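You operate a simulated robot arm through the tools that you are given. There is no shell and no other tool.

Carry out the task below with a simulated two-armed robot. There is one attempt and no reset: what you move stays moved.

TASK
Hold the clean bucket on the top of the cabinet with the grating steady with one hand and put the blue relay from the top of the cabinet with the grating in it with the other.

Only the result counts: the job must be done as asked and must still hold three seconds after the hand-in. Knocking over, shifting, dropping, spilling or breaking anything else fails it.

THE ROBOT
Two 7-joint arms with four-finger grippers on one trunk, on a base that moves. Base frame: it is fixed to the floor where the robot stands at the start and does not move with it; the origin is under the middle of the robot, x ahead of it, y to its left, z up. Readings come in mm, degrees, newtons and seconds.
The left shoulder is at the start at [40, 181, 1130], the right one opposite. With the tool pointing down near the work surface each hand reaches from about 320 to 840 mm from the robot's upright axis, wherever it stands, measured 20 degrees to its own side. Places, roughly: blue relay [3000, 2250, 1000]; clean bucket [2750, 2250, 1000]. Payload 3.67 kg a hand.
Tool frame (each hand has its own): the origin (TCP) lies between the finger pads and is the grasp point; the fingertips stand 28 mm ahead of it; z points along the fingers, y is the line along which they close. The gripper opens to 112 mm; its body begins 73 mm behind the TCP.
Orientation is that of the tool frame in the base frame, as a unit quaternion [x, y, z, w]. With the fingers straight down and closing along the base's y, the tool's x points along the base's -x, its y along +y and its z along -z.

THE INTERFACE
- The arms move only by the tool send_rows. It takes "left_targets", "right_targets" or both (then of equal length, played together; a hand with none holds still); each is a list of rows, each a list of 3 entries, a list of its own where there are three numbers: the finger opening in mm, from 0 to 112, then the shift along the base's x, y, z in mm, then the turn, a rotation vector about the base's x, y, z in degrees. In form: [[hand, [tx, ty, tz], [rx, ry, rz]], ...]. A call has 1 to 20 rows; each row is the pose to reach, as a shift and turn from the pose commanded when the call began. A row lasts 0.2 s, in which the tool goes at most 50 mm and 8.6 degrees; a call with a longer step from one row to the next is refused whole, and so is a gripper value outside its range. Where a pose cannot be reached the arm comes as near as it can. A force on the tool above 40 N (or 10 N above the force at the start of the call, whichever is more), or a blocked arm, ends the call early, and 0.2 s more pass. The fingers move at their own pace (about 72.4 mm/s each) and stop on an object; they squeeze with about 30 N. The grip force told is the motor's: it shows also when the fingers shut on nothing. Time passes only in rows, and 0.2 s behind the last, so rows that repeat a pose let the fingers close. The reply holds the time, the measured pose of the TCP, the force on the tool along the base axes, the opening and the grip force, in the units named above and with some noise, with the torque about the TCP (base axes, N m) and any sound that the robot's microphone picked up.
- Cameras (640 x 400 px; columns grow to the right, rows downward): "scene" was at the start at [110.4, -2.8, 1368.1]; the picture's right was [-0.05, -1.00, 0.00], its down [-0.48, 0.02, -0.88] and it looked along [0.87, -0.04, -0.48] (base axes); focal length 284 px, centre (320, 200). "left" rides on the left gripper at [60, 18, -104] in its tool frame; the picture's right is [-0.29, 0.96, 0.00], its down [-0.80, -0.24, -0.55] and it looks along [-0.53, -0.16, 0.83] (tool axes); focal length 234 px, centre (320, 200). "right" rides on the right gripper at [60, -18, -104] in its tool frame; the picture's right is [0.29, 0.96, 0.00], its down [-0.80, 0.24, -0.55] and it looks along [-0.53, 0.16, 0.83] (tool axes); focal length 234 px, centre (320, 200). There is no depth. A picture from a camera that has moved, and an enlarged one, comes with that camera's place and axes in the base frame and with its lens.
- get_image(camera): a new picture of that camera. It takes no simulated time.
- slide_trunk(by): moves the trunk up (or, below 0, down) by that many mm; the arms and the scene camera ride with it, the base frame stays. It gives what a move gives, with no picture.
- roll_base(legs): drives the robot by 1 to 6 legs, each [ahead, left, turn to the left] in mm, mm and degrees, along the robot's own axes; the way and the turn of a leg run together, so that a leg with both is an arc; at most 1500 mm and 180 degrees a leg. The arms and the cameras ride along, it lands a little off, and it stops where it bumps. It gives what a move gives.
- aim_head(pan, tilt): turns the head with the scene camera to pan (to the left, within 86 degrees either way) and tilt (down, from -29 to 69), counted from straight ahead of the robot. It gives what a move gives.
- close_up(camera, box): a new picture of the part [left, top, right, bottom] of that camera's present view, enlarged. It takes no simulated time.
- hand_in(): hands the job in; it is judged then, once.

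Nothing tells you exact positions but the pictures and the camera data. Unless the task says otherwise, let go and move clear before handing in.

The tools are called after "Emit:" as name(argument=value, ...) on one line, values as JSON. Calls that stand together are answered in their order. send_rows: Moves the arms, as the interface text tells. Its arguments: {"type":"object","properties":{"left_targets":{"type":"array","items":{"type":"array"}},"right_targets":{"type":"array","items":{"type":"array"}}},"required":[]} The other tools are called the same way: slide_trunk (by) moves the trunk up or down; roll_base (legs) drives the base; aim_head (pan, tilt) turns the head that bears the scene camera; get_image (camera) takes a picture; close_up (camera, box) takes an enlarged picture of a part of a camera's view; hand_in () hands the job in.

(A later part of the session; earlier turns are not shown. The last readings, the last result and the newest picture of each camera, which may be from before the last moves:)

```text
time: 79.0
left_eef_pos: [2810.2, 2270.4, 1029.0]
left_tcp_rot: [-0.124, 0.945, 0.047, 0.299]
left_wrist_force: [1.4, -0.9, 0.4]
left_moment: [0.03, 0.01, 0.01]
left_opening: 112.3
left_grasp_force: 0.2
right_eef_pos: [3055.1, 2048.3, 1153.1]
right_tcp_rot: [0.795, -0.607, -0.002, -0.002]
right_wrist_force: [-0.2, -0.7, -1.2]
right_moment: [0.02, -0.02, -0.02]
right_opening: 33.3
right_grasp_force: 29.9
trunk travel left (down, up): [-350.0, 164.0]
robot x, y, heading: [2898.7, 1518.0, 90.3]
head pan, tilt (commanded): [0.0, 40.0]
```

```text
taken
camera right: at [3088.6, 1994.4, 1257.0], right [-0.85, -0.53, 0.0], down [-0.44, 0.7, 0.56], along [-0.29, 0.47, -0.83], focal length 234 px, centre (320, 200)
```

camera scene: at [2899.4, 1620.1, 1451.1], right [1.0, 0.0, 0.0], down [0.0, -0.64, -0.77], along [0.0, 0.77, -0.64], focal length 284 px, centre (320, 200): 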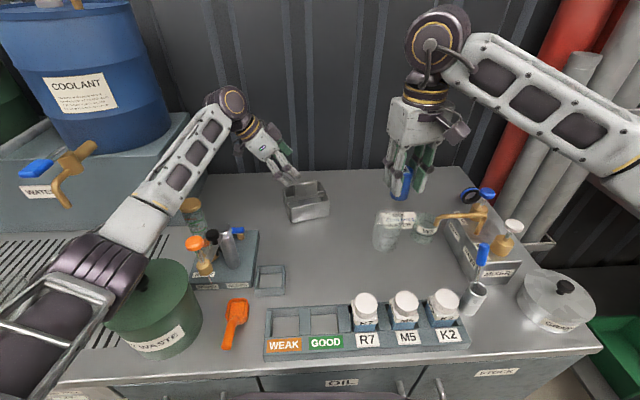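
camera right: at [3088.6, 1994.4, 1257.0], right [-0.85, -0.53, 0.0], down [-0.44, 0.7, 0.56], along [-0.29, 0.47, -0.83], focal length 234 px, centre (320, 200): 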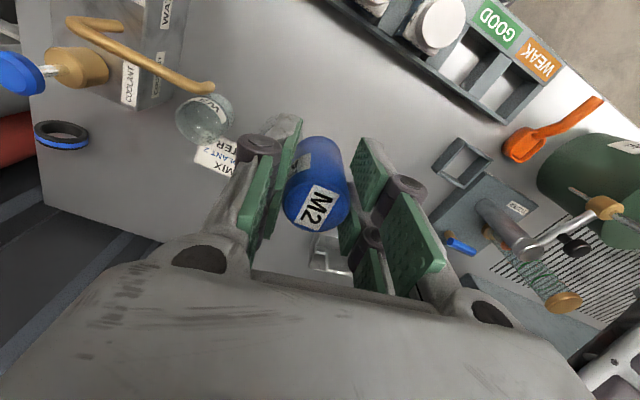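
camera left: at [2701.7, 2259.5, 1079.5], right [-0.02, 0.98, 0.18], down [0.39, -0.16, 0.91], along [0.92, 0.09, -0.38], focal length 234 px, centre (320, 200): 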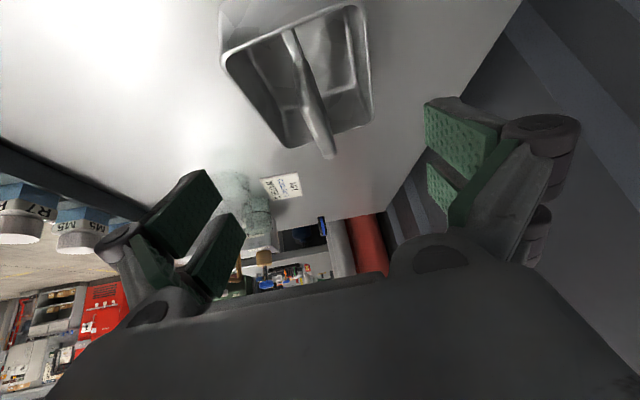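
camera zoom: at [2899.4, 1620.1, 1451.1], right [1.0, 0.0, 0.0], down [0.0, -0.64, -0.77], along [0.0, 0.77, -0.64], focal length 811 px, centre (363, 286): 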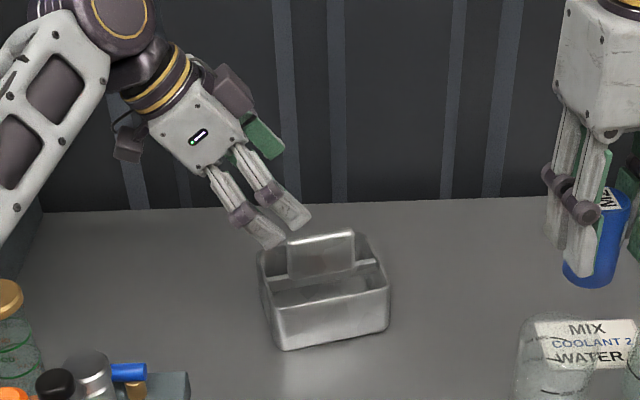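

The left hand stopped about 14 mm short and the body shifted slightly, so the left elbow is probably pressing on the green bucket. I'll back up the way I came at once.

Emit:
send_rows(left_targets=[[112, [0, 0, 22], [0, 0, 0]], [112, [-3.5, -7, 52], [0, 0, 0]], [112, [-7.5, -14, 87], [0, 0, 0]], [112, [-11.5, -22, 122], [0, 0, 0]], [112, [-11.5, -22, 122], [0, 0, 0]]])

Emit:
get_image(camera="scene")

Emit:
close_up(camera="scene", box=[0, 170, 260, 390])

```text
time: 80.2
left_eef_pos: [2801.1, 2251.2, 1138.1]
left_tcp_rot: [-0.126, 0.945, 0.038, 0.299]
left_wrist_force: [0.3, -0.3, 0.6]
left_moment: [-0.02, -0.03, 0.03]
left_opening: 112.0
left_grasp_force: 0.2
right_eef_pos: [3056.4, 2055.2, 1148.4]
right_tcp_rot: [0.794, -0.608, 0.0, 0.001]
right_wrist_force: [0.0, 0.1, -0.3]
right_moment: [-0.02, -0.01, 0.0]
right_opening: 33.5
right_grasp_force: 30.4
trunk travel left (down, up): [-350.0, 164.0]
robot x, y, heading: [2901.6, 1519.9, 90.1]
head pan, tilt (commanded): [0.0, 40.0]
```

```text
taken
camera scene: at [2899.4, 1629.4, 1449.7], right [1.0, 0.0, 0.0], down [0.0, -0.64, -0.76], along [0.0, 0.76, -0.64], focal length 284 px, centre (320, 200)
```

scene: 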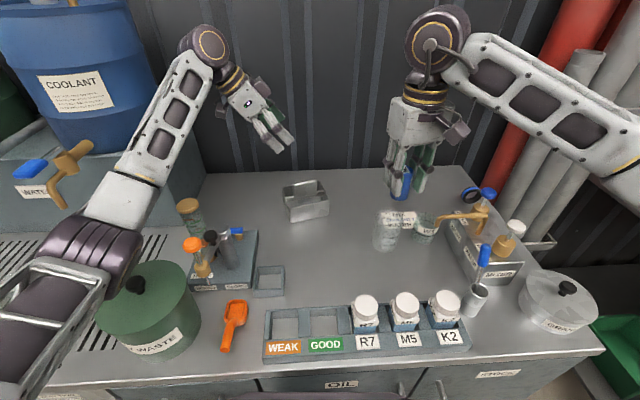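

```text
1.82 times, centred on (130, 280) of scene
camera zoom: at [2899.4, 1629.4, 1449.7], right [1.0, 0.0, 0.0], down [0.0, -0.64, -0.76], along [0.0, 0.76, -0.64], focal length 516 px, centre (666, 54)
```

zoom: 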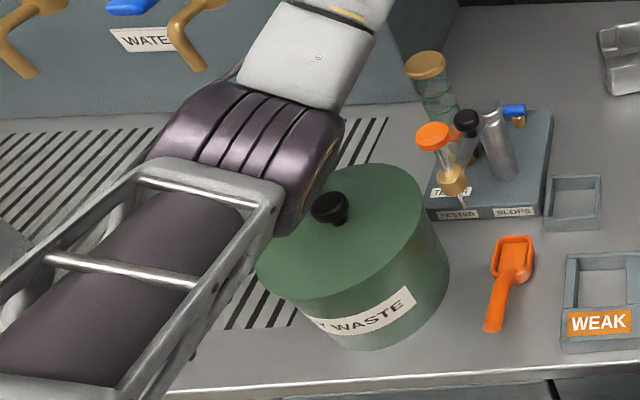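

The green bucket looks unmoved. To keep the left elbow well above it, I'll raise the trunk 120 mm so the arm comes down from higher and straighter.

Emit:
slide_trunk(by=120)

Emit:
get_image(camera="scene")

Emit:
close_up(camera="scene", box=[0, 200, 260, 400])

```text
time: 81.7
left_eef_pos: [2799.5, 2250.4, 1259.9]
left_tcp_rot: [-0.126, 0.946, 0.039, 0.298]
left_wrist_force: [-0.2, 0.4, 0.2]
left_moment: [0.01, 0.01, -0.01]
left_opening: 112.0
left_grasp_force: 0.2
right_eef_pos: [3057.0, 2053.1, 1271.5]
right_tcp_rot: [0.794, -0.608, 0.001, 0.0]
right_wrist_force: [0.7, 0.4, -0.2]
right_moment: [0.01, 0.01, -0.02]
right_opening: 33.8
right_grasp_force: 29.6
trunk travel left (down, up): [-470.0, 44.0]
robot x, y, heading: [2898.1, 1520.8, 89.9]
head pan, tilt (commanded): [0.0, 40.0]
```

```text
taken
camera scene: at [2899.0, 1627.1, 1571.3], right [1.0, 0.0, 0.0], down [0.0, -0.64, -0.77], along [0.0, 0.77, -0.64], focal length 284 px, centre (320, 200)
```

scene: 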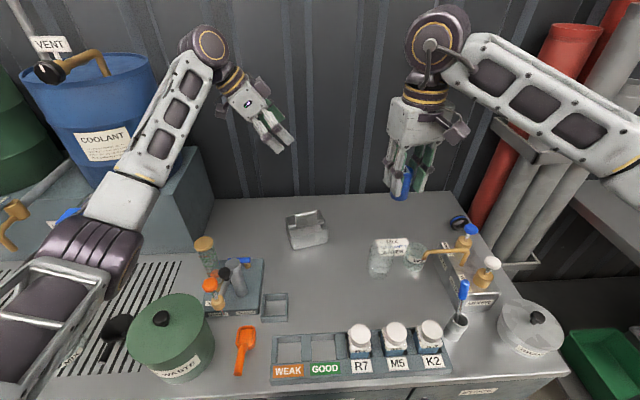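

```text
2.00 times, centred on (130, 300) of scene
camera zoom: at [2899.0, 1627.1, 1571.3], right [1.0, 0.0, 0.0], down [0.0, -0.64, -0.77], along [0.0, 0.77, -0.64], focal length 568 px, centre (700, 0)
```

zoom: 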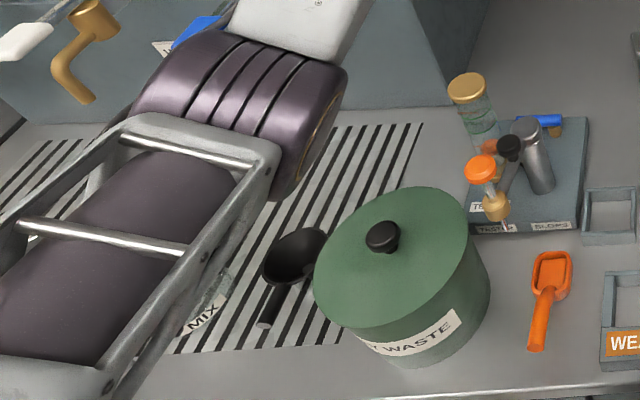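

Emit:
send_rows(left_targets=[[112, [3, 6, -30], [0, 0, 0]], [112, [6, 12, -60], [0, 0, 0]], [112, [9, 18, -90], [0, 0, 0]], [112, [12, 23, -120], [0, 0, 0]], [112, [12, 23, -140], [0, 0, 0]], [112, [12, 23, -140], [0, 0, 0]]])

Emit:
get_image(camera="scene")

Emit:
close_up(camera="scene", box=[0, 200, 260, 400])

```text
time: 83.1
left_eef_pos: [2813.1, 2273.4, 1118.7]
left_tcp_rot: [-0.126, 0.945, 0.039, 0.299]
left_wrist_force: [-0.6, -0.2, -0.2]
left_moment: [-0.03, 0.03, 0.02]
left_opening: 112.4
left_grasp_force: 0.0
right_eef_pos: [3057.4, 2054.6, 1271.6]
right_tcp_rot: [0.794, -0.608, -0.001, 0.001]
right_wrist_force: [-0.2, 0.0, 0.3]
right_moment: [0.01, -0.01, -0.01]
right_opening: 33.7
right_grasp_force: 29.6
trunk travel left (down, up): [-470.0, 44.0]
robot x, y, heading: [2903.9, 1522.1, 90.1]
head pan, tilt (commanded): [0.0, 40.0]
```

```text
taken
camera scene: at [2899.0, 1626.9, 1571.3], right [1.0, 0.0, 0.0], down [0.0, -0.64, -0.77], along [0.0, 0.77, -0.64], focal length 284 px, centre (320, 200)
```

scene: 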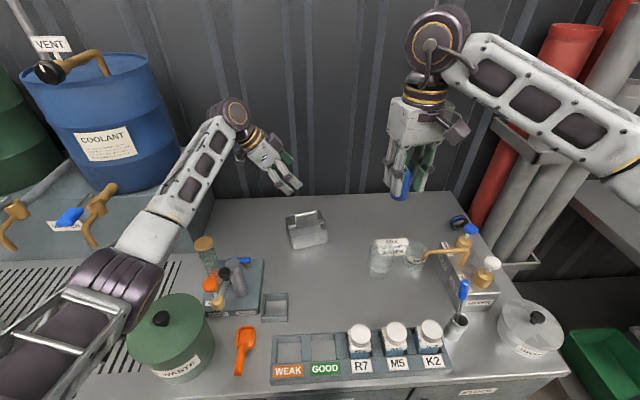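

```text
2.00 times, centred on (130, 300) of scene
camera zoom: at [2899.0, 1626.9, 1571.3], right [1.0, 0.0, 0.0], down [0.0, -0.64, -0.77], along [0.0, 0.77, -0.64], focal length 568 px, centre (700, 0)
```

zoom: 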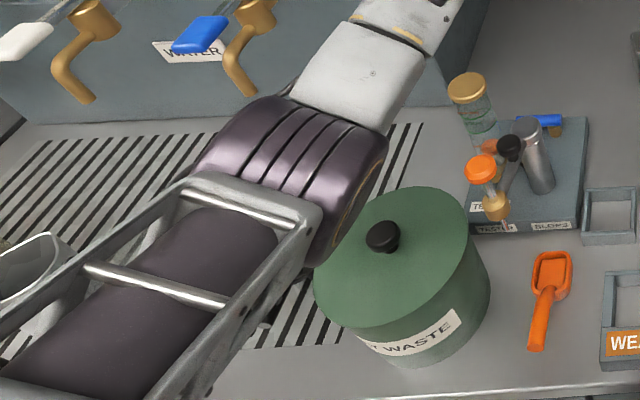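

The hand tracks properly now. My arm model puts the elbow at about 1150 mm when I grip, safely above the bucket knob at about 1015 mm. I'll carry on down to just above the tub and check alignment.

Emit:
send_rows(left_targets=[[112, [0, 0, -25], [0, 0, 0]], [112, [0, 0, -50], [0, 0, 0]], [112, [0, 0, -75], [0, 0, 0]], [112, [0, 0, -95], [0, 0, 0]], [112, [0, 0, -108], [0, 0, 0]], [112, [0, 0, -108], [0, 0, 0]]])

Emit:
get_image(camera="scene")

Emit:
get_image(camera="left")

Emit:
close_up(camera="scene", box=[230, 130, 380, 270])

```text
time: 84.5
left_eef_pos: [2812.3, 2271.5, 1011.3]
left_tcp_rot: [-0.126, 0.946, 0.039, 0.298]
left_wrist_force: [0.2, 1.5, -0.1]
left_moment: [0.02, -0.02, -0.03]
left_opening: 112.1
left_grasp_force: 0.0
right_eef_pos: [3057.0, 2054.2, 1270.3]
right_tcp_rot: [0.794, -0.608, 0.0, 0.001]
right_wrist_force: [0.8, 0.2, -0.8]
right_moment: [0.01, 0.0, 0.0]
right_opening: 33.4
right_grasp_force: 30.1
trunk travel left (down, up): [-470.0, 44.0]
robot x, y, heading: [2900.7, 1520.6, 90.0]
head pan, tilt (commanded): [0.0, 40.0]
```

```text
taken
camera scene: at [2899.0, 1627.0, 1571.2], right [1.0, 0.0, 0.0], down [0.0, -0.64, -0.77], along [0.0, 0.77, -0.64], focal length 284 px, centre (320, 200)
```

scene: 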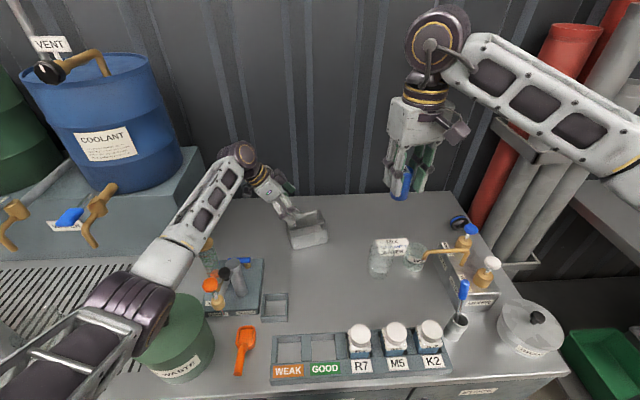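

```text
taken
camera left: at [2703.6, 2262.4, 1062.2], right [-0.02, 0.99, 0.16], down [0.39, -0.14, 0.91], along [0.92, 0.08, -0.38], focal length 234 px, centre (320, 200)
```

left: 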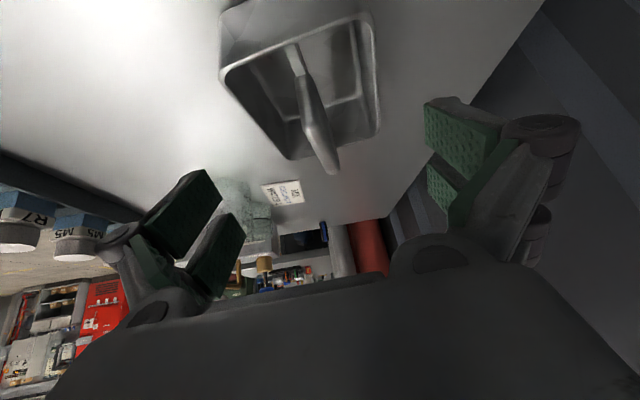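

```text
2.86 times, centred on (305, 200) of scene
camera zoom: at [2899.0, 1627.0, 1571.2], right [1.0, 0.0, 0.0], down [0.0, -0.64, -0.77], along [0.0, 0.77, -0.64], focal length 811 px, centre (363, 200)
```

zoom: 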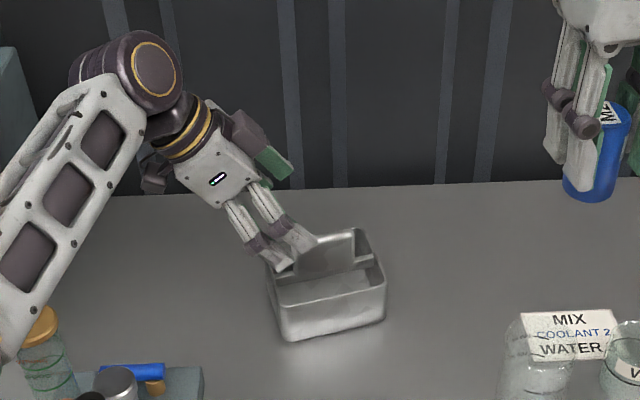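

Emit:
close_up(camera="left", box=[190, 0, 440, 190])

```text
2.11 times, centred on (315, 95) of left
camera zoom: at [2703.6, 2262.4, 1062.2], right [-0.02, 0.99, 0.16], down [0.39, -0.14, 0.91], along [0.92, 0.08, -0.38], focal length 493 px, centre (330, 421)
```

zoom: 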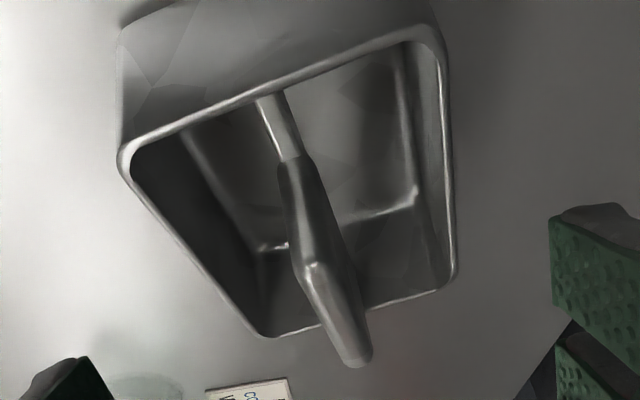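

The tub sits within 2 mm of the left hand's centre plane, with about 8 mm of clearance per side. I'll apply the small correction and lower the open fingers around its left end.

Emit:
send_rows(left_targets=[[112, [-2, 1.5, -15], [0, 0, 0.7]], [112, [-2, 1.5, -32], [0, 0, 0.7]], [112, [-2, 1.5, -48], [0, 0, 0.7]], [112, [-2, 1.5, -62], [0, 0, 0.7]], [112, [-2, 1.5, -75], [0, 0, 0.7]], [112, [-2, 1.5, -87], [0, 0, 0.7]], [112, [-2, 1.5, -96], [0, 0, 0.7]], [112, [-2, 1.5, -102], [0, 0, 0.7]], [112, [-2, 1.5, -102], [0, 0, 0.7]]])

Emit:
get_image(camera="left")

Emit:
close_up(camera="scene", box=[230, 130, 380, 270])

Emit:
get_image(camera="scene")

```text
time: 86.5
left_eef_pos: [2811.1, 2275.7, 908.5]
left_tcp_rot: [-0.132, 0.945, 0.041, 0.298]
left_wrist_force: [0.5, -0.1, -0.9]
left_moment: [-0.02, 0.02, 0.0]
left_opening: 112.0
left_grasp_force: 0.1
right_eef_pos: [3055.2, 2054.0, 1270.9]
right_tcp_rot: [0.793, -0.609, 0.0, 0.0]
right_wrist_force: [-1.0, 0.2, 0.2]
right_moment: [-0.01, -0.04, 0.03]
right_opening: 33.7
right_grasp_force: 30.1
trunk travel left (down, up): [-470.0, 44.0]
robot x, y, heading: [2897.6, 1515.1, 90.2]
head pan, tilt (commanded): [0.0, 40.0]
```

```text
taken
camera left: at [2701.1, 2264.4, 960.9], right [-0.03, 0.99, 0.16], down [0.39, -0.14, 0.91], along [0.92, 0.09, -0.38], focal length 234 px, centre (320, 200)
```

left: 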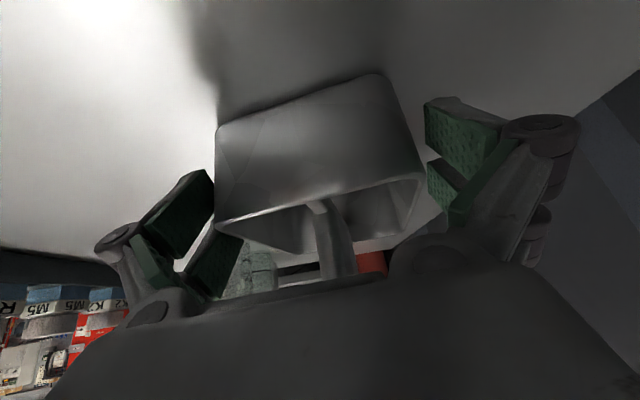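

```text
2.86 times, centred on (305, 200) of scene
camera zoom: at [2899.0, 1627.1, 1571.2], right [1.0, 0.0, 0.0], down [0.0, -0.64, -0.77], along [0.0, 0.77, -0.64], focal length 811 px, centre (363, 200)
```

zoom: 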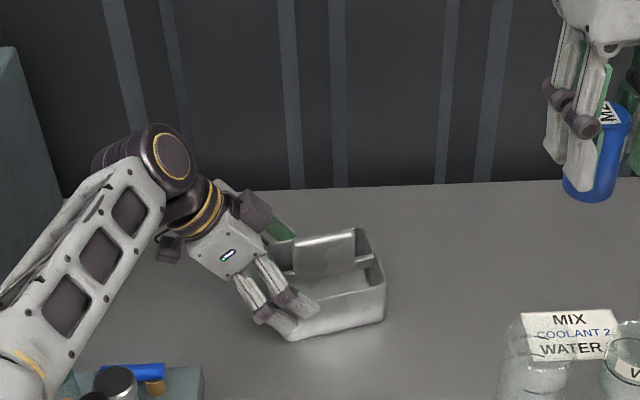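

```text
taken
camera scene: at [2899.0, 1627.1, 1571.2], right [1.0, 0.0, 0.0], down [0.0, -0.64, -0.77], along [0.0, 0.77, -0.64], focal length 284 px, centre (320, 200)
```

scene: 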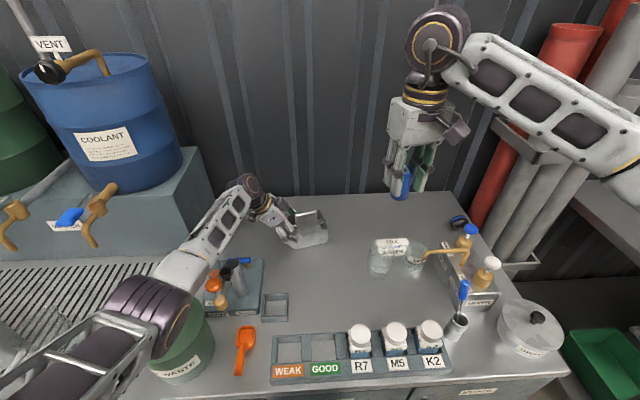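

Emit:
close_up(camera="scene", box=[130, 180, 290, 330])

Emit:
close_up(camera="left", box=[150, 50, 500, 290])

Emit:
get_image(camera="right")

```text
2.67 times, centred on (210, 255) of scene
camera zoom: at [2899.0, 1627.1, 1571.2], right [1.0, 0.0, 0.0], down [0.0, -0.64, -0.77], along [0.0, 0.77, -0.64], focal length 757 px, centre (613, 53)
```

zoom: 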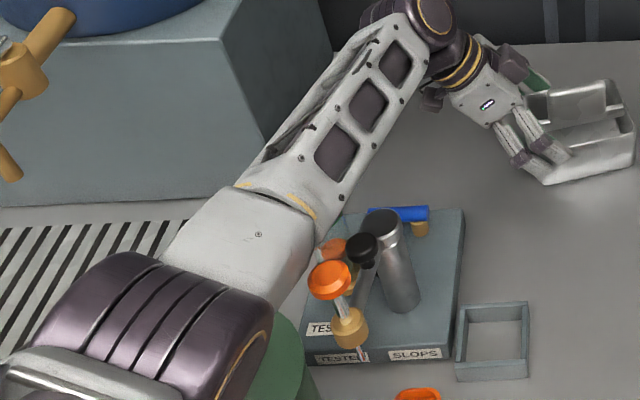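

```text
1.67 times, centred on (325, 170) of left
camera zoom: at [2701.1, 2264.4, 960.9], right [-0.03, 0.99, 0.16], down [0.39, -0.14, 0.91], along [0.92, 0.09, -0.38], focal length 390 px, centre (312, 250)
```

zoom: 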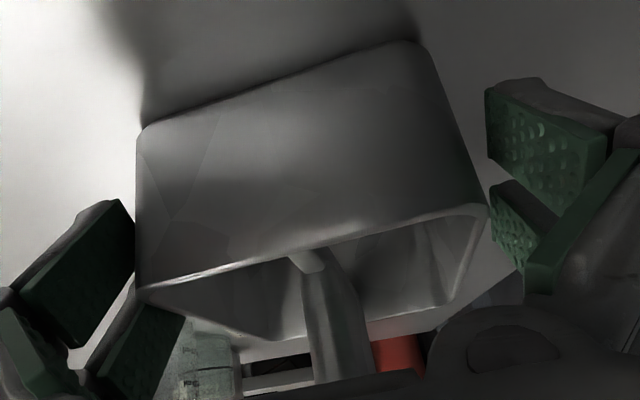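

```text
taken
camera right: at [3088.7, 2000.2, 1375.3], right [-0.85, -0.53, 0.0], down [-0.44, 0.71, 0.55], along [-0.29, 0.47, -0.83], focal length 234 px, centre (320, 200)
```

right: 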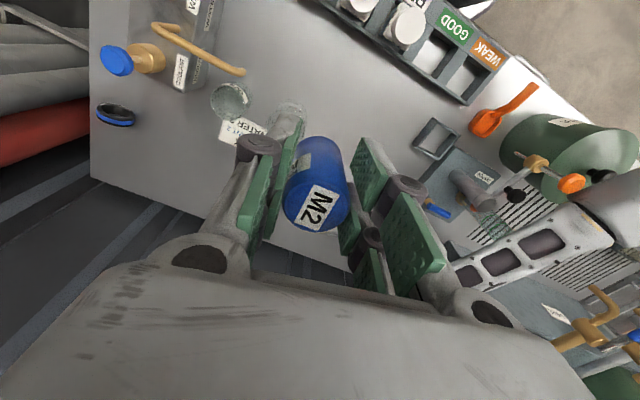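

Emit:
close_up(camera="right", box=[420, 120, 640, 290])

```text
2.35 times, centred on (530, 205) of right
camera zoom: at [3088.7, 2000.2, 1375.3], right [-0.85, -0.53, 0.0], down [-0.44, 0.71, 0.55], along [-0.29, 0.47, -0.83], focal length 551 px, centre (-174, 188)
```

zoom: 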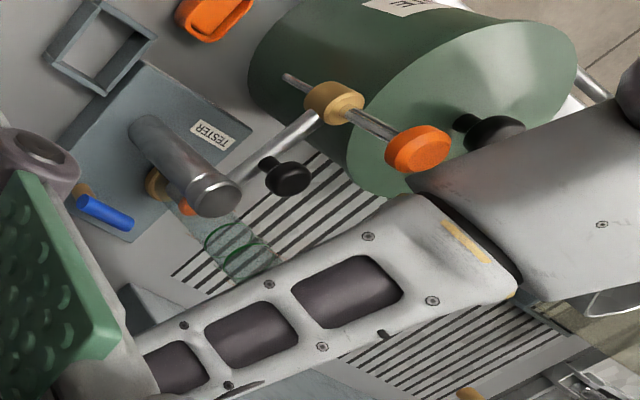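

The tub is straddled and untouched, and the hourglass and the other items still stand upright. I'll close the left hand gently on the tub.

Emit:
send_rows(left_targets=[[106, [0, 0, 0], [0, 0, 0]], [101, [0, 0, 0], [0, 0, 0]], [97, [0, 0, 0], [0, 0, 0]], [93, [0, 0, 0], [0, 0, 0]], [89, [0, 0, 0], [0, 0, 0]], [86, [0, 0, 0], [0, 0, 0]], [86, [0, 0, 0], [0, 0, 0]], [86, [0, 0, 0], [0, 0, 0]]])

Emit:
get_image(camera="left")

Emit:
close_up(camera="scene", box=[230, 130, 380, 270])

```text
time: 88.3
left_eef_pos: [2810.9, 2275.3, 909.7]
left_tcp_rot: [-0.131, 0.945, 0.041, 0.298]
left_wrist_force: [0.6, -0.8, 2.4]
left_moment: [-0.13, -0.1, -0.05]
left_opening: 104.7
left_grasp_force: 30.0
right_eef_pos: [3055.4, 2053.3, 1270.3]
right_tcp_rot: [0.794, -0.608, 0.0, 0.001]
right_wrist_force: [-0.5, -0.6, -1.2]
right_moment: [0.02, 0.0, 0.01]
right_opening: 33.5
right_grasp_force: 30.2
trunk travel left (down, up): [-470.0, 44.0]
robot x, y, heading: [2898.7, 1523.8, 90.2]
head pan, tilt (commanded): [0.0, 40.0]
```

```text
taken
camera left: at [2701.3, 2264.3, 961.5], right [-0.03, 0.99, 0.16], down [0.39, -0.14, 0.91], along [0.92, 0.09, -0.38], focal length 234 px, centre (320, 200)
```

left: 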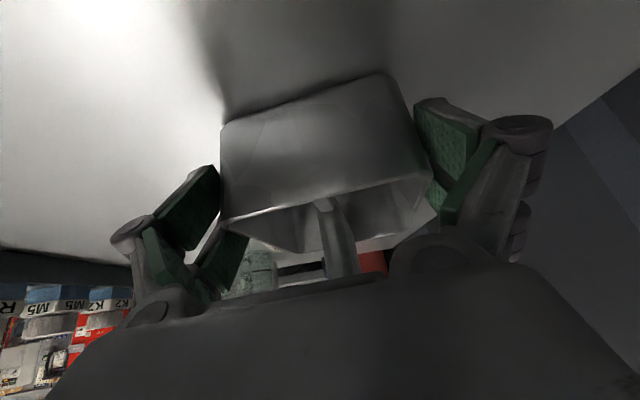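

```text
2.86 times, centred on (305, 200) of scene
camera zoom: at [2899.0, 1626.7, 1571.3], right [1.0, 0.0, 0.0], down [0.0, -0.64, -0.77], along [0.0, 0.77, -0.64], focal length 811 px, centre (363, 200)
```

zoom: 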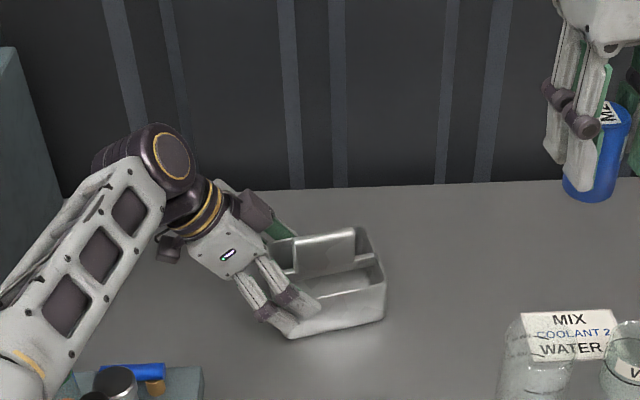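

The left hand now clamps the tub with 30 N at 104.7 mm opening, with almost no shift. I'll re-measure the tub rim precisely for the insertion.

Emit:
close_up(camera="scene", box=[265, 195, 345, 255])

Emit:
close_up(camera="left", box=[190, 60, 460, 290])

```text
6.67 times, centred on (305, 225) of scene
camera zoom: at [2899.0, 1626.7, 1571.3], right [1.0, 0.0, 0.0], down [0.0, -0.64, -0.77], along [0.0, 0.77, -0.64], focal length 1892 px, centre (420, 33)
```

zoom: 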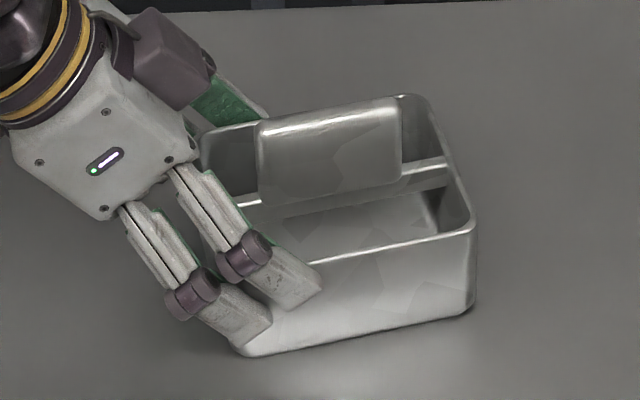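

```text
1.74 times, centred on (325, 175) of left
camera zoom: at [2701.3, 2264.3, 961.5], right [-0.03, 0.99, 0.16], down [0.39, -0.14, 0.91], along [0.92, 0.09, -0.38], focal length 407 px, centre (311, 244)
```

zoom: 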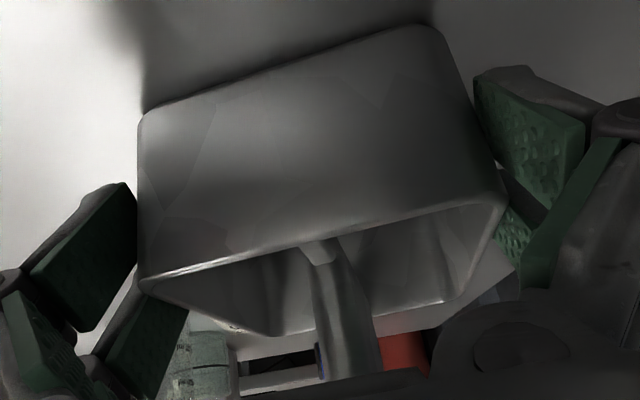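

Emit:
close_up(camera="scene", box=[295, 203, 335, 238])

```text
11.43 times, centred on (315, 220) of scene
camera zoom: at [2899.0, 1626.7, 1571.3], right [1.0, 0.0, 0.0], down [0.0, -0.64, -0.77], along [0.0, 0.77, -0.64], focal length 3244 px, centre (377, -34)
```

zoom: 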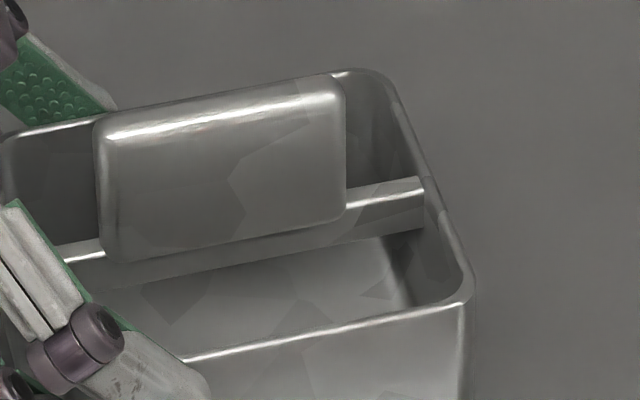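

The tub is clamped at yaw ≈17° with its front slot about 40 mm wide between the front wall and the plate. I'll bring the relay to a point just above the slot's right part and check alignment there.

Emit:
send_rows(right_targets=[[20, [-12, 16, -10], [0, 0, 0.2]], [20, [-27, 35, -25], [0, 0, 0.4]], [20, [-42, 55, -45], [0, 0, 0.6]], [20, [-57, 75, -65], [0, 0, 0.8]], [20, [-72, 95, -85], [0, 0, 1.0]], [20, [-87, 115, -105], [0, 0, 1.2]], [20, [-102, 135, -125], [0, 0, 1.4]], [20, [-117, 155, -140], [0, 0, 1.6]], [20, [-132, 175, -155], [0, 0, 1.8]], [20, [-147, 195, -165], [0, 0, 2]], [20, [-158, 207, -170], [0, 0, 2]], [20, [-163, 211, -170], [0, 0, 2]], [20, [-163, 211, -170], [0, 0, 2]]])

Emit:
get_image(camera="scene")

Emit:
get_image(camera="right")

Emit:
close_up(camera="scene", box=[230, 120, 390, 260])

```text
time: 91.1
left_eef_pos: [2810.6, 2276.8, 910.7]
left_tcp_rot: [-0.131, 0.945, 0.041, 0.298]
left_wrist_force: [1.1, -0.3, 2.5]
left_moment: [-0.01, -0.22, -0.16]
left_opening: 104.9
left_grasp_force: 29.8
right_eef_pos: [2892.6, 2265.0, 1100.9]
right_tcp_rot: [0.804, -0.594, -0.001, -0.001]
right_wrist_force: [-0.7, 0.6, -0.4]
right_moment: [-0.01, -0.01, -0.01]
right_opening: 33.5
right_grasp_force: 30.3
trunk travel left (down, up): [-470.0, 44.0]
robot x, y, heading: [2899.4, 1519.7, 90.0]
head pan, tilt (commanded): [0.0, 40.0]
```

```text
taken
camera scene: at [2899.3, 1626.6, 1571.3], right [1.0, 0.0, 0.0], down [0.0, -0.64, -0.77], along [0.0, 0.77, -0.64], focal length 284 px, centre (320, 200)
```

scene: 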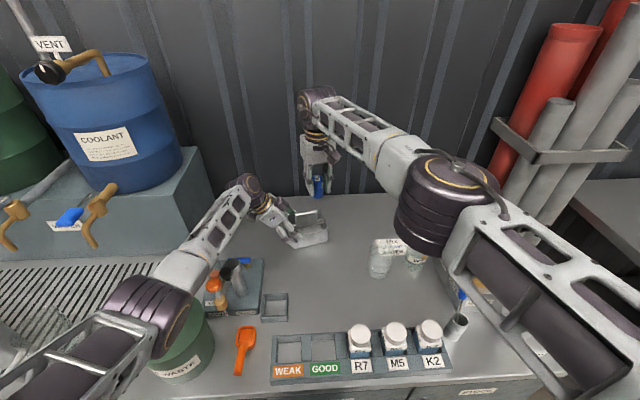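

```text
taken
camera right: at [2927.9, 2212.3, 1204.4], right [-0.83, -0.56, 0.0], down [-0.46, 0.69, 0.55], along [-0.31, 0.46, -0.83], focal length 234 px, centre (320, 200)
```

right: 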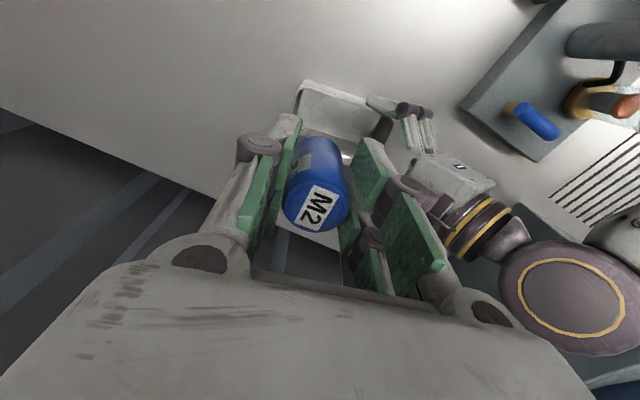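

```text
2.86 times, centred on (310, 190) of scene
camera zoom: at [2899.3, 1626.6, 1571.3], right [1.0, 0.0, 0.0], down [0.0, -0.64, -0.77], along [0.0, 0.77, -0.64], focal length 811 px, centre (349, 229)
```

zoom: 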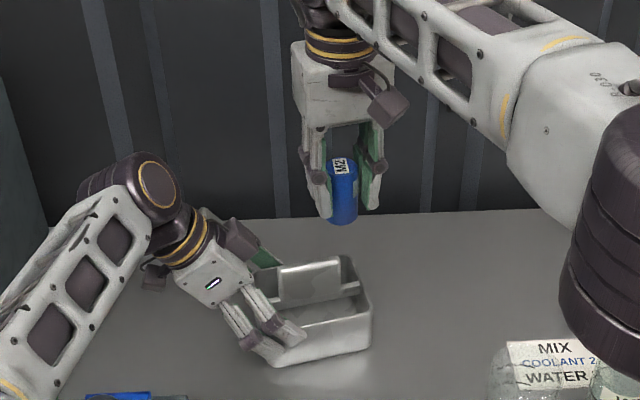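

Emit:
send_rows(right_targets=[[20, [0, 0, -20], [0, 0, 0]], [20, [0, 0, -40], [0, 0, 0]], [20, [0, 0, -58], [0, 0, 0]], [20, [0, 0, -70], [0, 0, 0]], [20, [0, 0, -76], [0, 0, 0]], [20, [0, 0, -76], [0, 0, 0]]])

Emit:
close_up(camera="scene", box=[265, 165, 365, 255])

Emit:
get_image(camera="right")

Emit:
close_up(camera="right", box=[230, 80, 430, 240])

Emit:
get_image(camera="left")

```text
time: 92.5
left_eef_pos: [2810.0, 2275.7, 910.5]
left_tcp_rot: [-0.132, 0.945, 0.041, 0.298]
left_wrist_force: [-3.5, -1.5, 5.3]
left_moment: [0.04, -0.45, -0.01]
left_opening: 104.9
left_grasp_force: 30.2
right_eef_pos: [2892.9, 2260.0, 1023.8]
right_tcp_rot: [0.804, -0.594, -0.001, 0.0]
right_wrist_force: [1.1, 0.4, 0.0]
right_moment: [-0.01, 0.0, 0.03]
right_opening: 33.6
right_grasp_force: 30.4
right hand out of reach, approached as far as the arm can: row 4, 5, 6
trunk travel left (down, up): [-470.0, 44.0]
robot x, y, heading: [2899.9, 1518.3, 90.3]
head pan, tilt (commanded): [0.0, 40.0]
```

```text
4.44 times, centred on (315, 210) of scene
camera zoom: at [2899.4, 1626.6, 1571.3], right [1.0, 0.0, 0.0], down [0.0, -0.64, -0.77], along [0.0, 0.77, -0.64], focal length 1261 px, centre (342, 156)
```

zoom: 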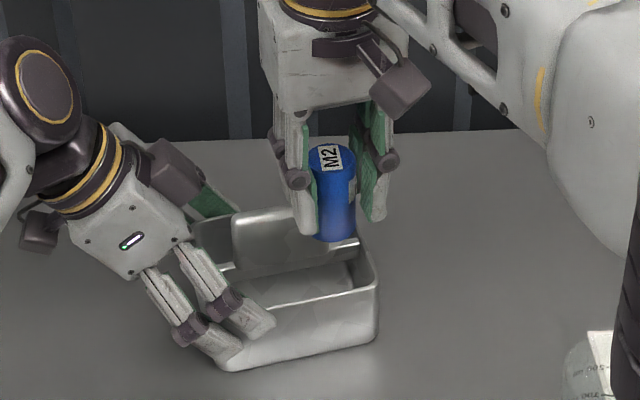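

```text
taken
camera right: at [2927.7, 2206.3, 1127.6], right [-0.83, -0.56, 0.0], down [-0.46, 0.69, 0.56], along [-0.31, 0.46, -0.83], focal length 234 px, centre (320, 200)
```

right: 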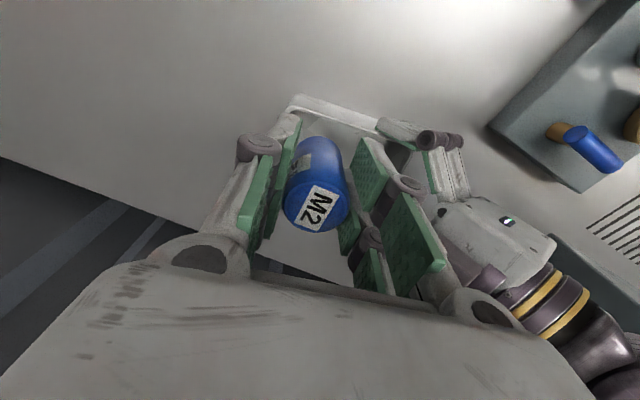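

```text
2.50 times, centred on (330, 160) of right
camera zoom: at [2927.7, 2206.3, 1127.6], right [-0.83, -0.56, 0.0], down [-0.46, 0.69, 0.56], along [-0.31, 0.46, -0.83], focal length 585 px, centre (295, 300)
```

zoom: 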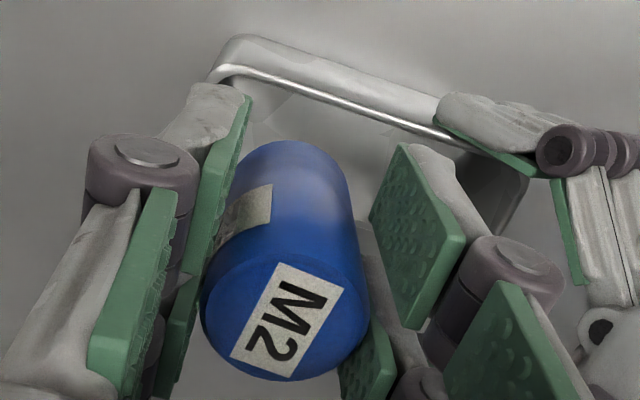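

```text
taken
camera left: at [2701.0, 2264.2, 961.6], right [-0.03, 0.99, 0.16], down [0.39, -0.14, 0.91], along [0.92, 0.1, -0.38], focal length 234 px, centre (320, 200)
```

left: 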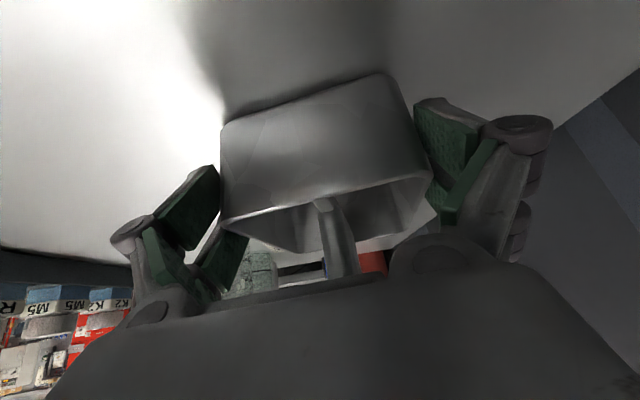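

The relay lines up well, but the right arm has reached its limit at this height because I'm about 20 mm too far back. I'll lift the relay away, open and raise the left hand, roll forward 30 mm and clamp again.

Emit:
send_rows(right_targets=[[20, [0, 0, 25], [0, 0, 0]], [20, [0, -5, 55], [0, 0, 0]], [20, [10, -15, 90], [0, 0, 0]], [20, [30, -30, 120], [0, 0, 0]], [20, [55, -50, 140], [0, 0, 0]], [20, [85, -75, 150], [0, 0, 0]], [20, [115, -100, 150], [0, 0, 0]], [20, [140, -120, 150], [0, 0, 0]], [20, [140, -120, 150], [0, 0, 0]]])

Emit:
send_rows(left_targets=[[108, [0, 0, 0], [0, 0, 0]], [112, [0, 0, 0], [0, 0, 0]], [112, [0, 0, 0], [0, 0, 0]], [112, [0, 0, 10], [0, 0, 0]], [112, [0, 0, 25], [0, 0, 0]], [112, [0, 0, 45], [0, 0, 0]], [112, [0, 0, 70], [0, 0, 0]], [112, [0, 0, 100], [0, 0, 0]], [112, [0, 0, 130], [0, 0, 0]], [112, [0, 0, 160], [0, 0, 0]], [112, [0, 0, 190], [0, 0, 0]], [112, [0, 0, 210], [0, 0, 0]], [112, [0, 0, 210], [0, 0, 0]]])

Emit:
get_image(camera="scene")

```text
time: 94.5
left_eef_pos: [2811.3, 2276.5, 910.3]
left_tcp_rot: [-0.131, 0.945, 0.041, 0.298]
left_wrist_force: [0.8, -1.3, 3.6]
left_moment: [0.08, 0.21, 0.0]
left_opening: 104.7
left_grasp_force: 29.7
right_eef_pos: [3030.7, 2137.3, 1173.1]
right_tcp_rot: [0.805, -0.594, 0.0, 0.0]
right_wrist_force: [-0.4, -0.6, -0.9]
right_moment: [0.01, -0.01, 0.04]
right_opening: 33.6
right_grasp_force: 29.8
trunk travel left (down, up): [-470.0, 44.0]
robot x, y, heading: [2899.5, 1520.4, 90.0]
head pan, tilt (commanded): [0.0, 40.0]
```

```text
time: 97.3
left_eef_pos: [2811.1, 2274.9, 1120.7]
left_tcp_rot: [-0.132, 0.945, 0.04, 0.298]
left_wrist_force: [-0.6, -0.6, 0.0]
left_moment: [-0.01, 0.02, -0.01]
left_opening: 111.9
left_grasp_force: 0.0
right_eef_pos: [3031.3, 2138.4, 1171.0]
right_tcp_rot: [0.804, -0.594, 0.001, 0.0]
right_wrist_force: [0.7, -0.3, -0.4]
right_moment: [-0.01, -0.05, -0.02]
right_opening: 33.6
right_grasp_force: 30.3
trunk travel left (down, up): [-470.0, 44.0]
robot x, y, heading: [2900.3, 1519.8, 90.2]
head pan, tilt (commanded): [0.0, 40.0]
```

```text
taken
camera scene: at [2898.8, 1627.3, 1571.2], right [1.0, 0.0, 0.0], down [0.0, -0.64, -0.77], along [0.0, 0.77, -0.64], focal length 284 px, centre (320, 200)
```

scene: 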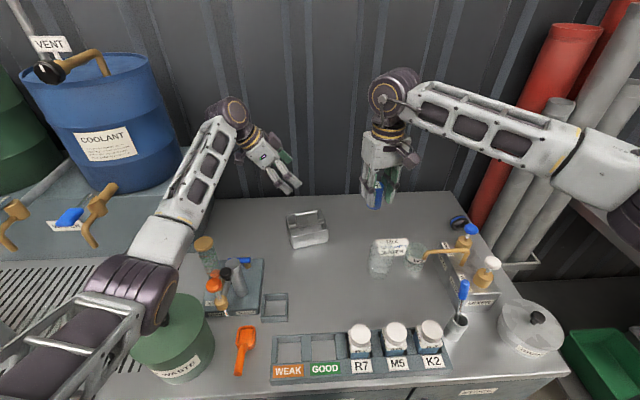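

Everything is still in place, including the hourglass and the tub. I'll roll forward slightly and raise the trunk a little more for elbow clearance.

Emit:
slide_trunk(by=15)

Emit:
roll_base(legs=[[33, 0, 0]])

Emit:
get_image(camera="scene")

Emit:
close_up(camera="scene", box=[265, 195, 345, 265])

Emit:
close_up(camera="left", box=[150, 0, 500, 260])

```text
time: 97.9
left_eef_pos: [2810.2, 2274.4, 1135.0]
left_tcp_rot: [-0.131, 0.945, 0.041, 0.298]
left_wrist_force: [0.6, 0.3, -0.4]
left_moment: [0.02, -0.02, 0.0]
left_opening: 112.1
left_grasp_force: 0.0
right_eef_pos: [3031.4, 2137.3, 1186.0]
right_tcp_rot: [0.805, -0.594, -0.001, 0.0]
right_wrist_force: [0.4, 0.0, -0.5]
right_moment: [0.01, -0.03, 0.02]
right_opening: 33.7
right_grasp_force: 29.9
trunk travel left (down, up): [-485.0, 29.0]
robot x, y, heading: [2901.1, 1521.2, 90.0]
head pan, tilt (commanded): [0.0, 40.0]
```

```text
time: 98.8
left_eef_pos: [2810.3, 2294.7, 1134.4]
left_tcp_rot: [-0.132, 0.944, 0.041, 0.298]
left_wrist_force: [0.1, 0.6, -0.7]
left_moment: [-0.06, -0.04, -0.02]
left_opening: 112.1
left_grasp_force: 0.0
right_eef_pos: [3030.4, 2157.9, 1185.0]
right_tcp_rot: [0.804, -0.594, 0.001, 0.0]
right_wrist_force: [-0.2, 0.3, -1.2]
right_moment: [-0.05, 0.02, 0.0]
right_opening: 33.6
right_grasp_force: 30.2
trunk travel left (down, up): [-485.0, 29.0]
robot x, y, heading: [2900.4, 1534.1, 90.4]
head pan, tilt (commanded): [0.0, 40.0]
stopped in leg 1: the robot was blocked; the commanded pose is now the measured one
```

```text
taken
camera scene: at [2899.1, 1647.4, 1585.9], right [1.0, 0.0, 0.0], down [0.0, -0.65, -0.76], along [0.0, 0.76, -0.65], focal length 284 px, centre (320, 200)
```

scene: 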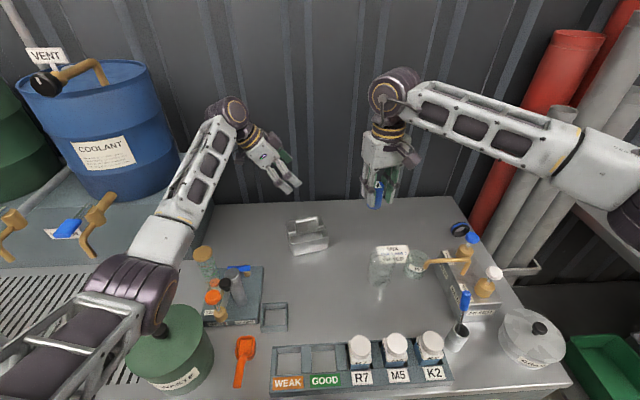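

```text
5.71 times, centred on (305, 230) of scene
camera zoom: at [2899.1, 1647.4, 1585.9], right [1.0, 0.0, 0.0], down [0.0, -0.65, -0.76], along [0.0, 0.76, -0.65], focal length 1622 px, centre (406, 29)
```

zoom: 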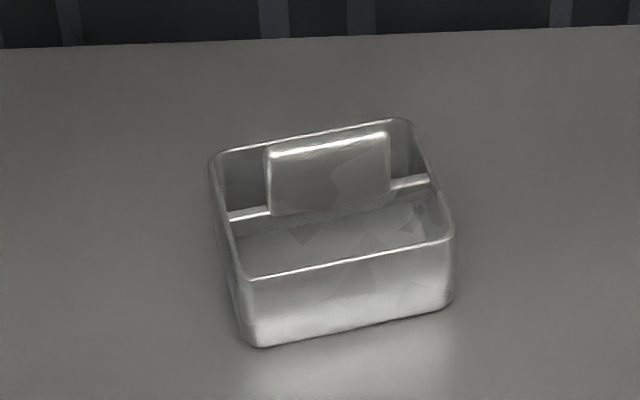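

```text
1.54 times, centred on (325, 130) of left
camera zoom: at [2700.4, 2283.2, 1185.0], right [-0.03, 0.99, 0.16], down [0.39, -0.14, 0.91], along [0.92, 0.09, -0.38], focal length 360 px, centre (312, 308)
```

zoom: 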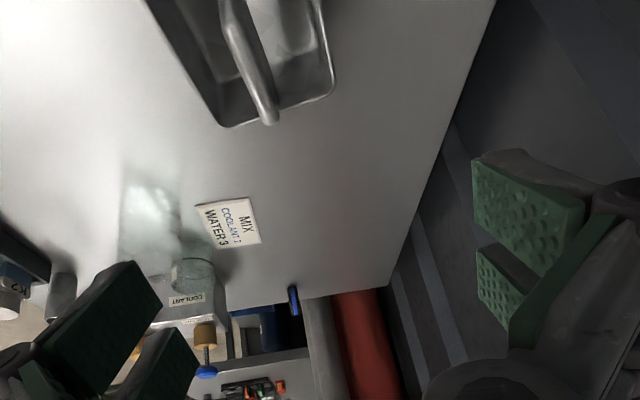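

The base touched the cabinet and stopped after about 15 mm, and nothing on the counter moved. I'll back off a few millimetres to relieve the contact. A 5–6° forward lean of the right hand will give the rest of the reach.

Emit:
roll_base(legs=[[-5, 0, 0]])

Emit:
get_image(camera="scene")

Emit:
close_up(camera="scene", box=[265, 195, 345, 265])

Emit:
get_image(camera="right")

```text
time: 99.5
left_eef_pos: [2810.6, 2291.4, 1133.9]
left_tcp_rot: [-0.132, 0.945, 0.04, 0.298]
left_wrist_force: [0.9, 0.1, -0.7]
left_moment: [0.0, -0.03, -0.08]
left_opening: 111.9
left_grasp_force: 0.1
right_eef_pos: [3032.2, 2153.5, 1185.4]
right_tcp_rot: [0.805, -0.593, 0.0, 0.001]
right_wrist_force: [-0.3, 0.0, -1.2]
right_moment: [-0.02, 0.0, 0.0]
right_opening: 33.6
right_grasp_force: 30.2
trunk travel left (down, up): [-485.0, 29.0]
robot x, y, heading: [2898.7, 1530.8, 89.7]
head pan, tilt (commanded): [0.0, 40.0]
```

```text
taken
camera scene: at [2899.2, 1643.6, 1585.8], right [1.0, 0.0, 0.0], down [0.0, -0.65, -0.76], along [0.0, 0.76, -0.65], focal length 284 px, centre (320, 200)
```

scene: 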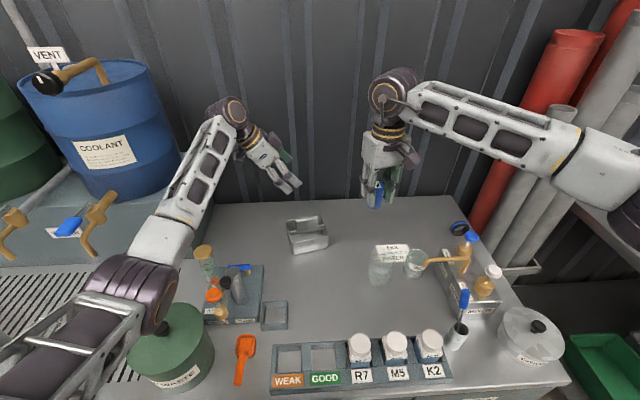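

```text
5.71 times, centred on (305, 230) of scene
camera zoom: at [2899.2, 1643.6, 1585.8], right [1.0, 0.0, 0.0], down [0.0, -0.65, -0.76], along [0.0, 0.76, -0.65], focal length 1622 px, centre (406, 29)
```

zoom: 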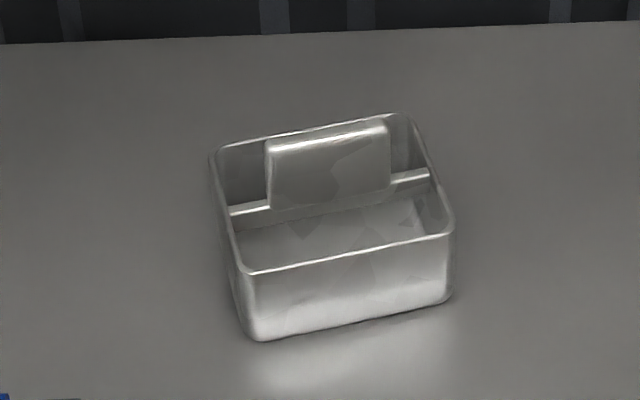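

```text
taken
camera right: at [3066.6, 2101.5, 1289.3], right [-0.83, -0.56, 0.0], down [-0.46, 0.69, 0.55], along [-0.31, 0.46, -0.83], focal length 234 px, centre (320, 200)
```

right: 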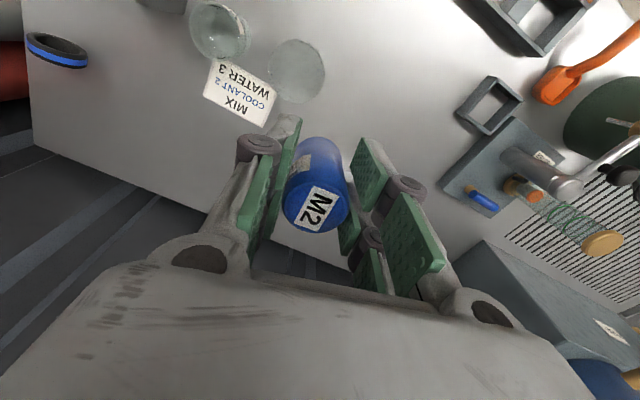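

I'll bring the left hand back over the tub's left end and re-measure before clamping.

Emit:
send_rows(left_targets=[[112, [1, -6, -25], [0, 0, 0]], [112, [2, -12, -50], [0, 0, 0]], [112, [2.6, -17.5, -75], [0, 0, 0]], [112, [2.6, -17.5, -100], [0, 0, 0]], [112, [2.6, -17.5, -122], [0, 0, 0]], [112, [2.6, -17.5, -122], [0, 0, 0]]])

Emit:
close_up(camera="left", box=[190, 0, 440, 190])

Emit:
get_image(camera="scene")

```text
time: 101.0
left_eef_pos: [2813.0, 2268.2, 1015.1]
left_tcp_rot: [-0.131, 0.945, 0.042, 0.298]
left_wrist_force: [0.8, 0.2, -0.6]
left_moment: [0.01, -0.02, 0.02]
left_opening: 112.2
left_grasp_force: 0.0
right_eef_pos: [3030.8, 2149.6, 1187.7]
right_tcp_rot: [0.805, -0.594, -0.001, -0.001]
right_wrist_force: [-0.4, 0.4, 0.0]
right_moment: [0.01, 0.02, -0.01]
right_opening: 33.5
right_grasp_force: 29.8
trunk travel left (down, up): [-485.0, 29.0]
robot x, y, heading: [2902.4, 1533.4, 90.2]
head pan, tilt (commanded): [0.0, 40.0]
```

```text
2.11 times, centred on (315, 95) of left
camera zoom: at [2704.2, 2256.4, 1065.6], right [-0.03, 0.99, 0.17], down [0.39, -0.14, 0.91], along [0.92, 0.1, -0.38], focal length 493 px, centre (330, 421)
```

zoom: 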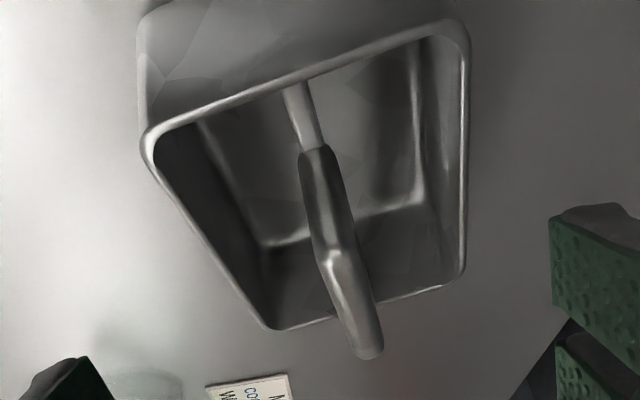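

```text
taken
camera scene: at [2899.2, 1638.4, 1586.2], right [1.0, 0.0, 0.0], down [0.0, -0.64, -0.77], along [0.0, 0.77, -0.64], focal length 284 px, centre (320, 200)
```

scene: 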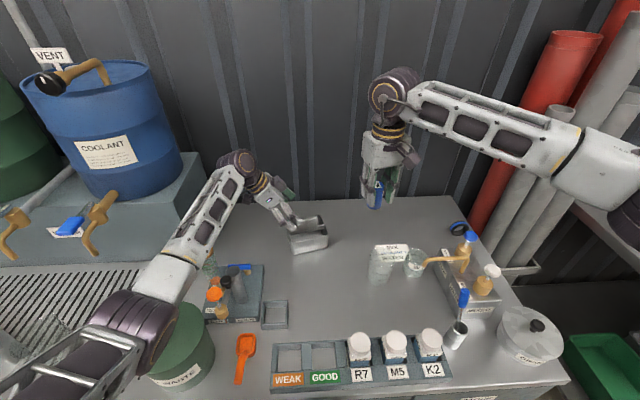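

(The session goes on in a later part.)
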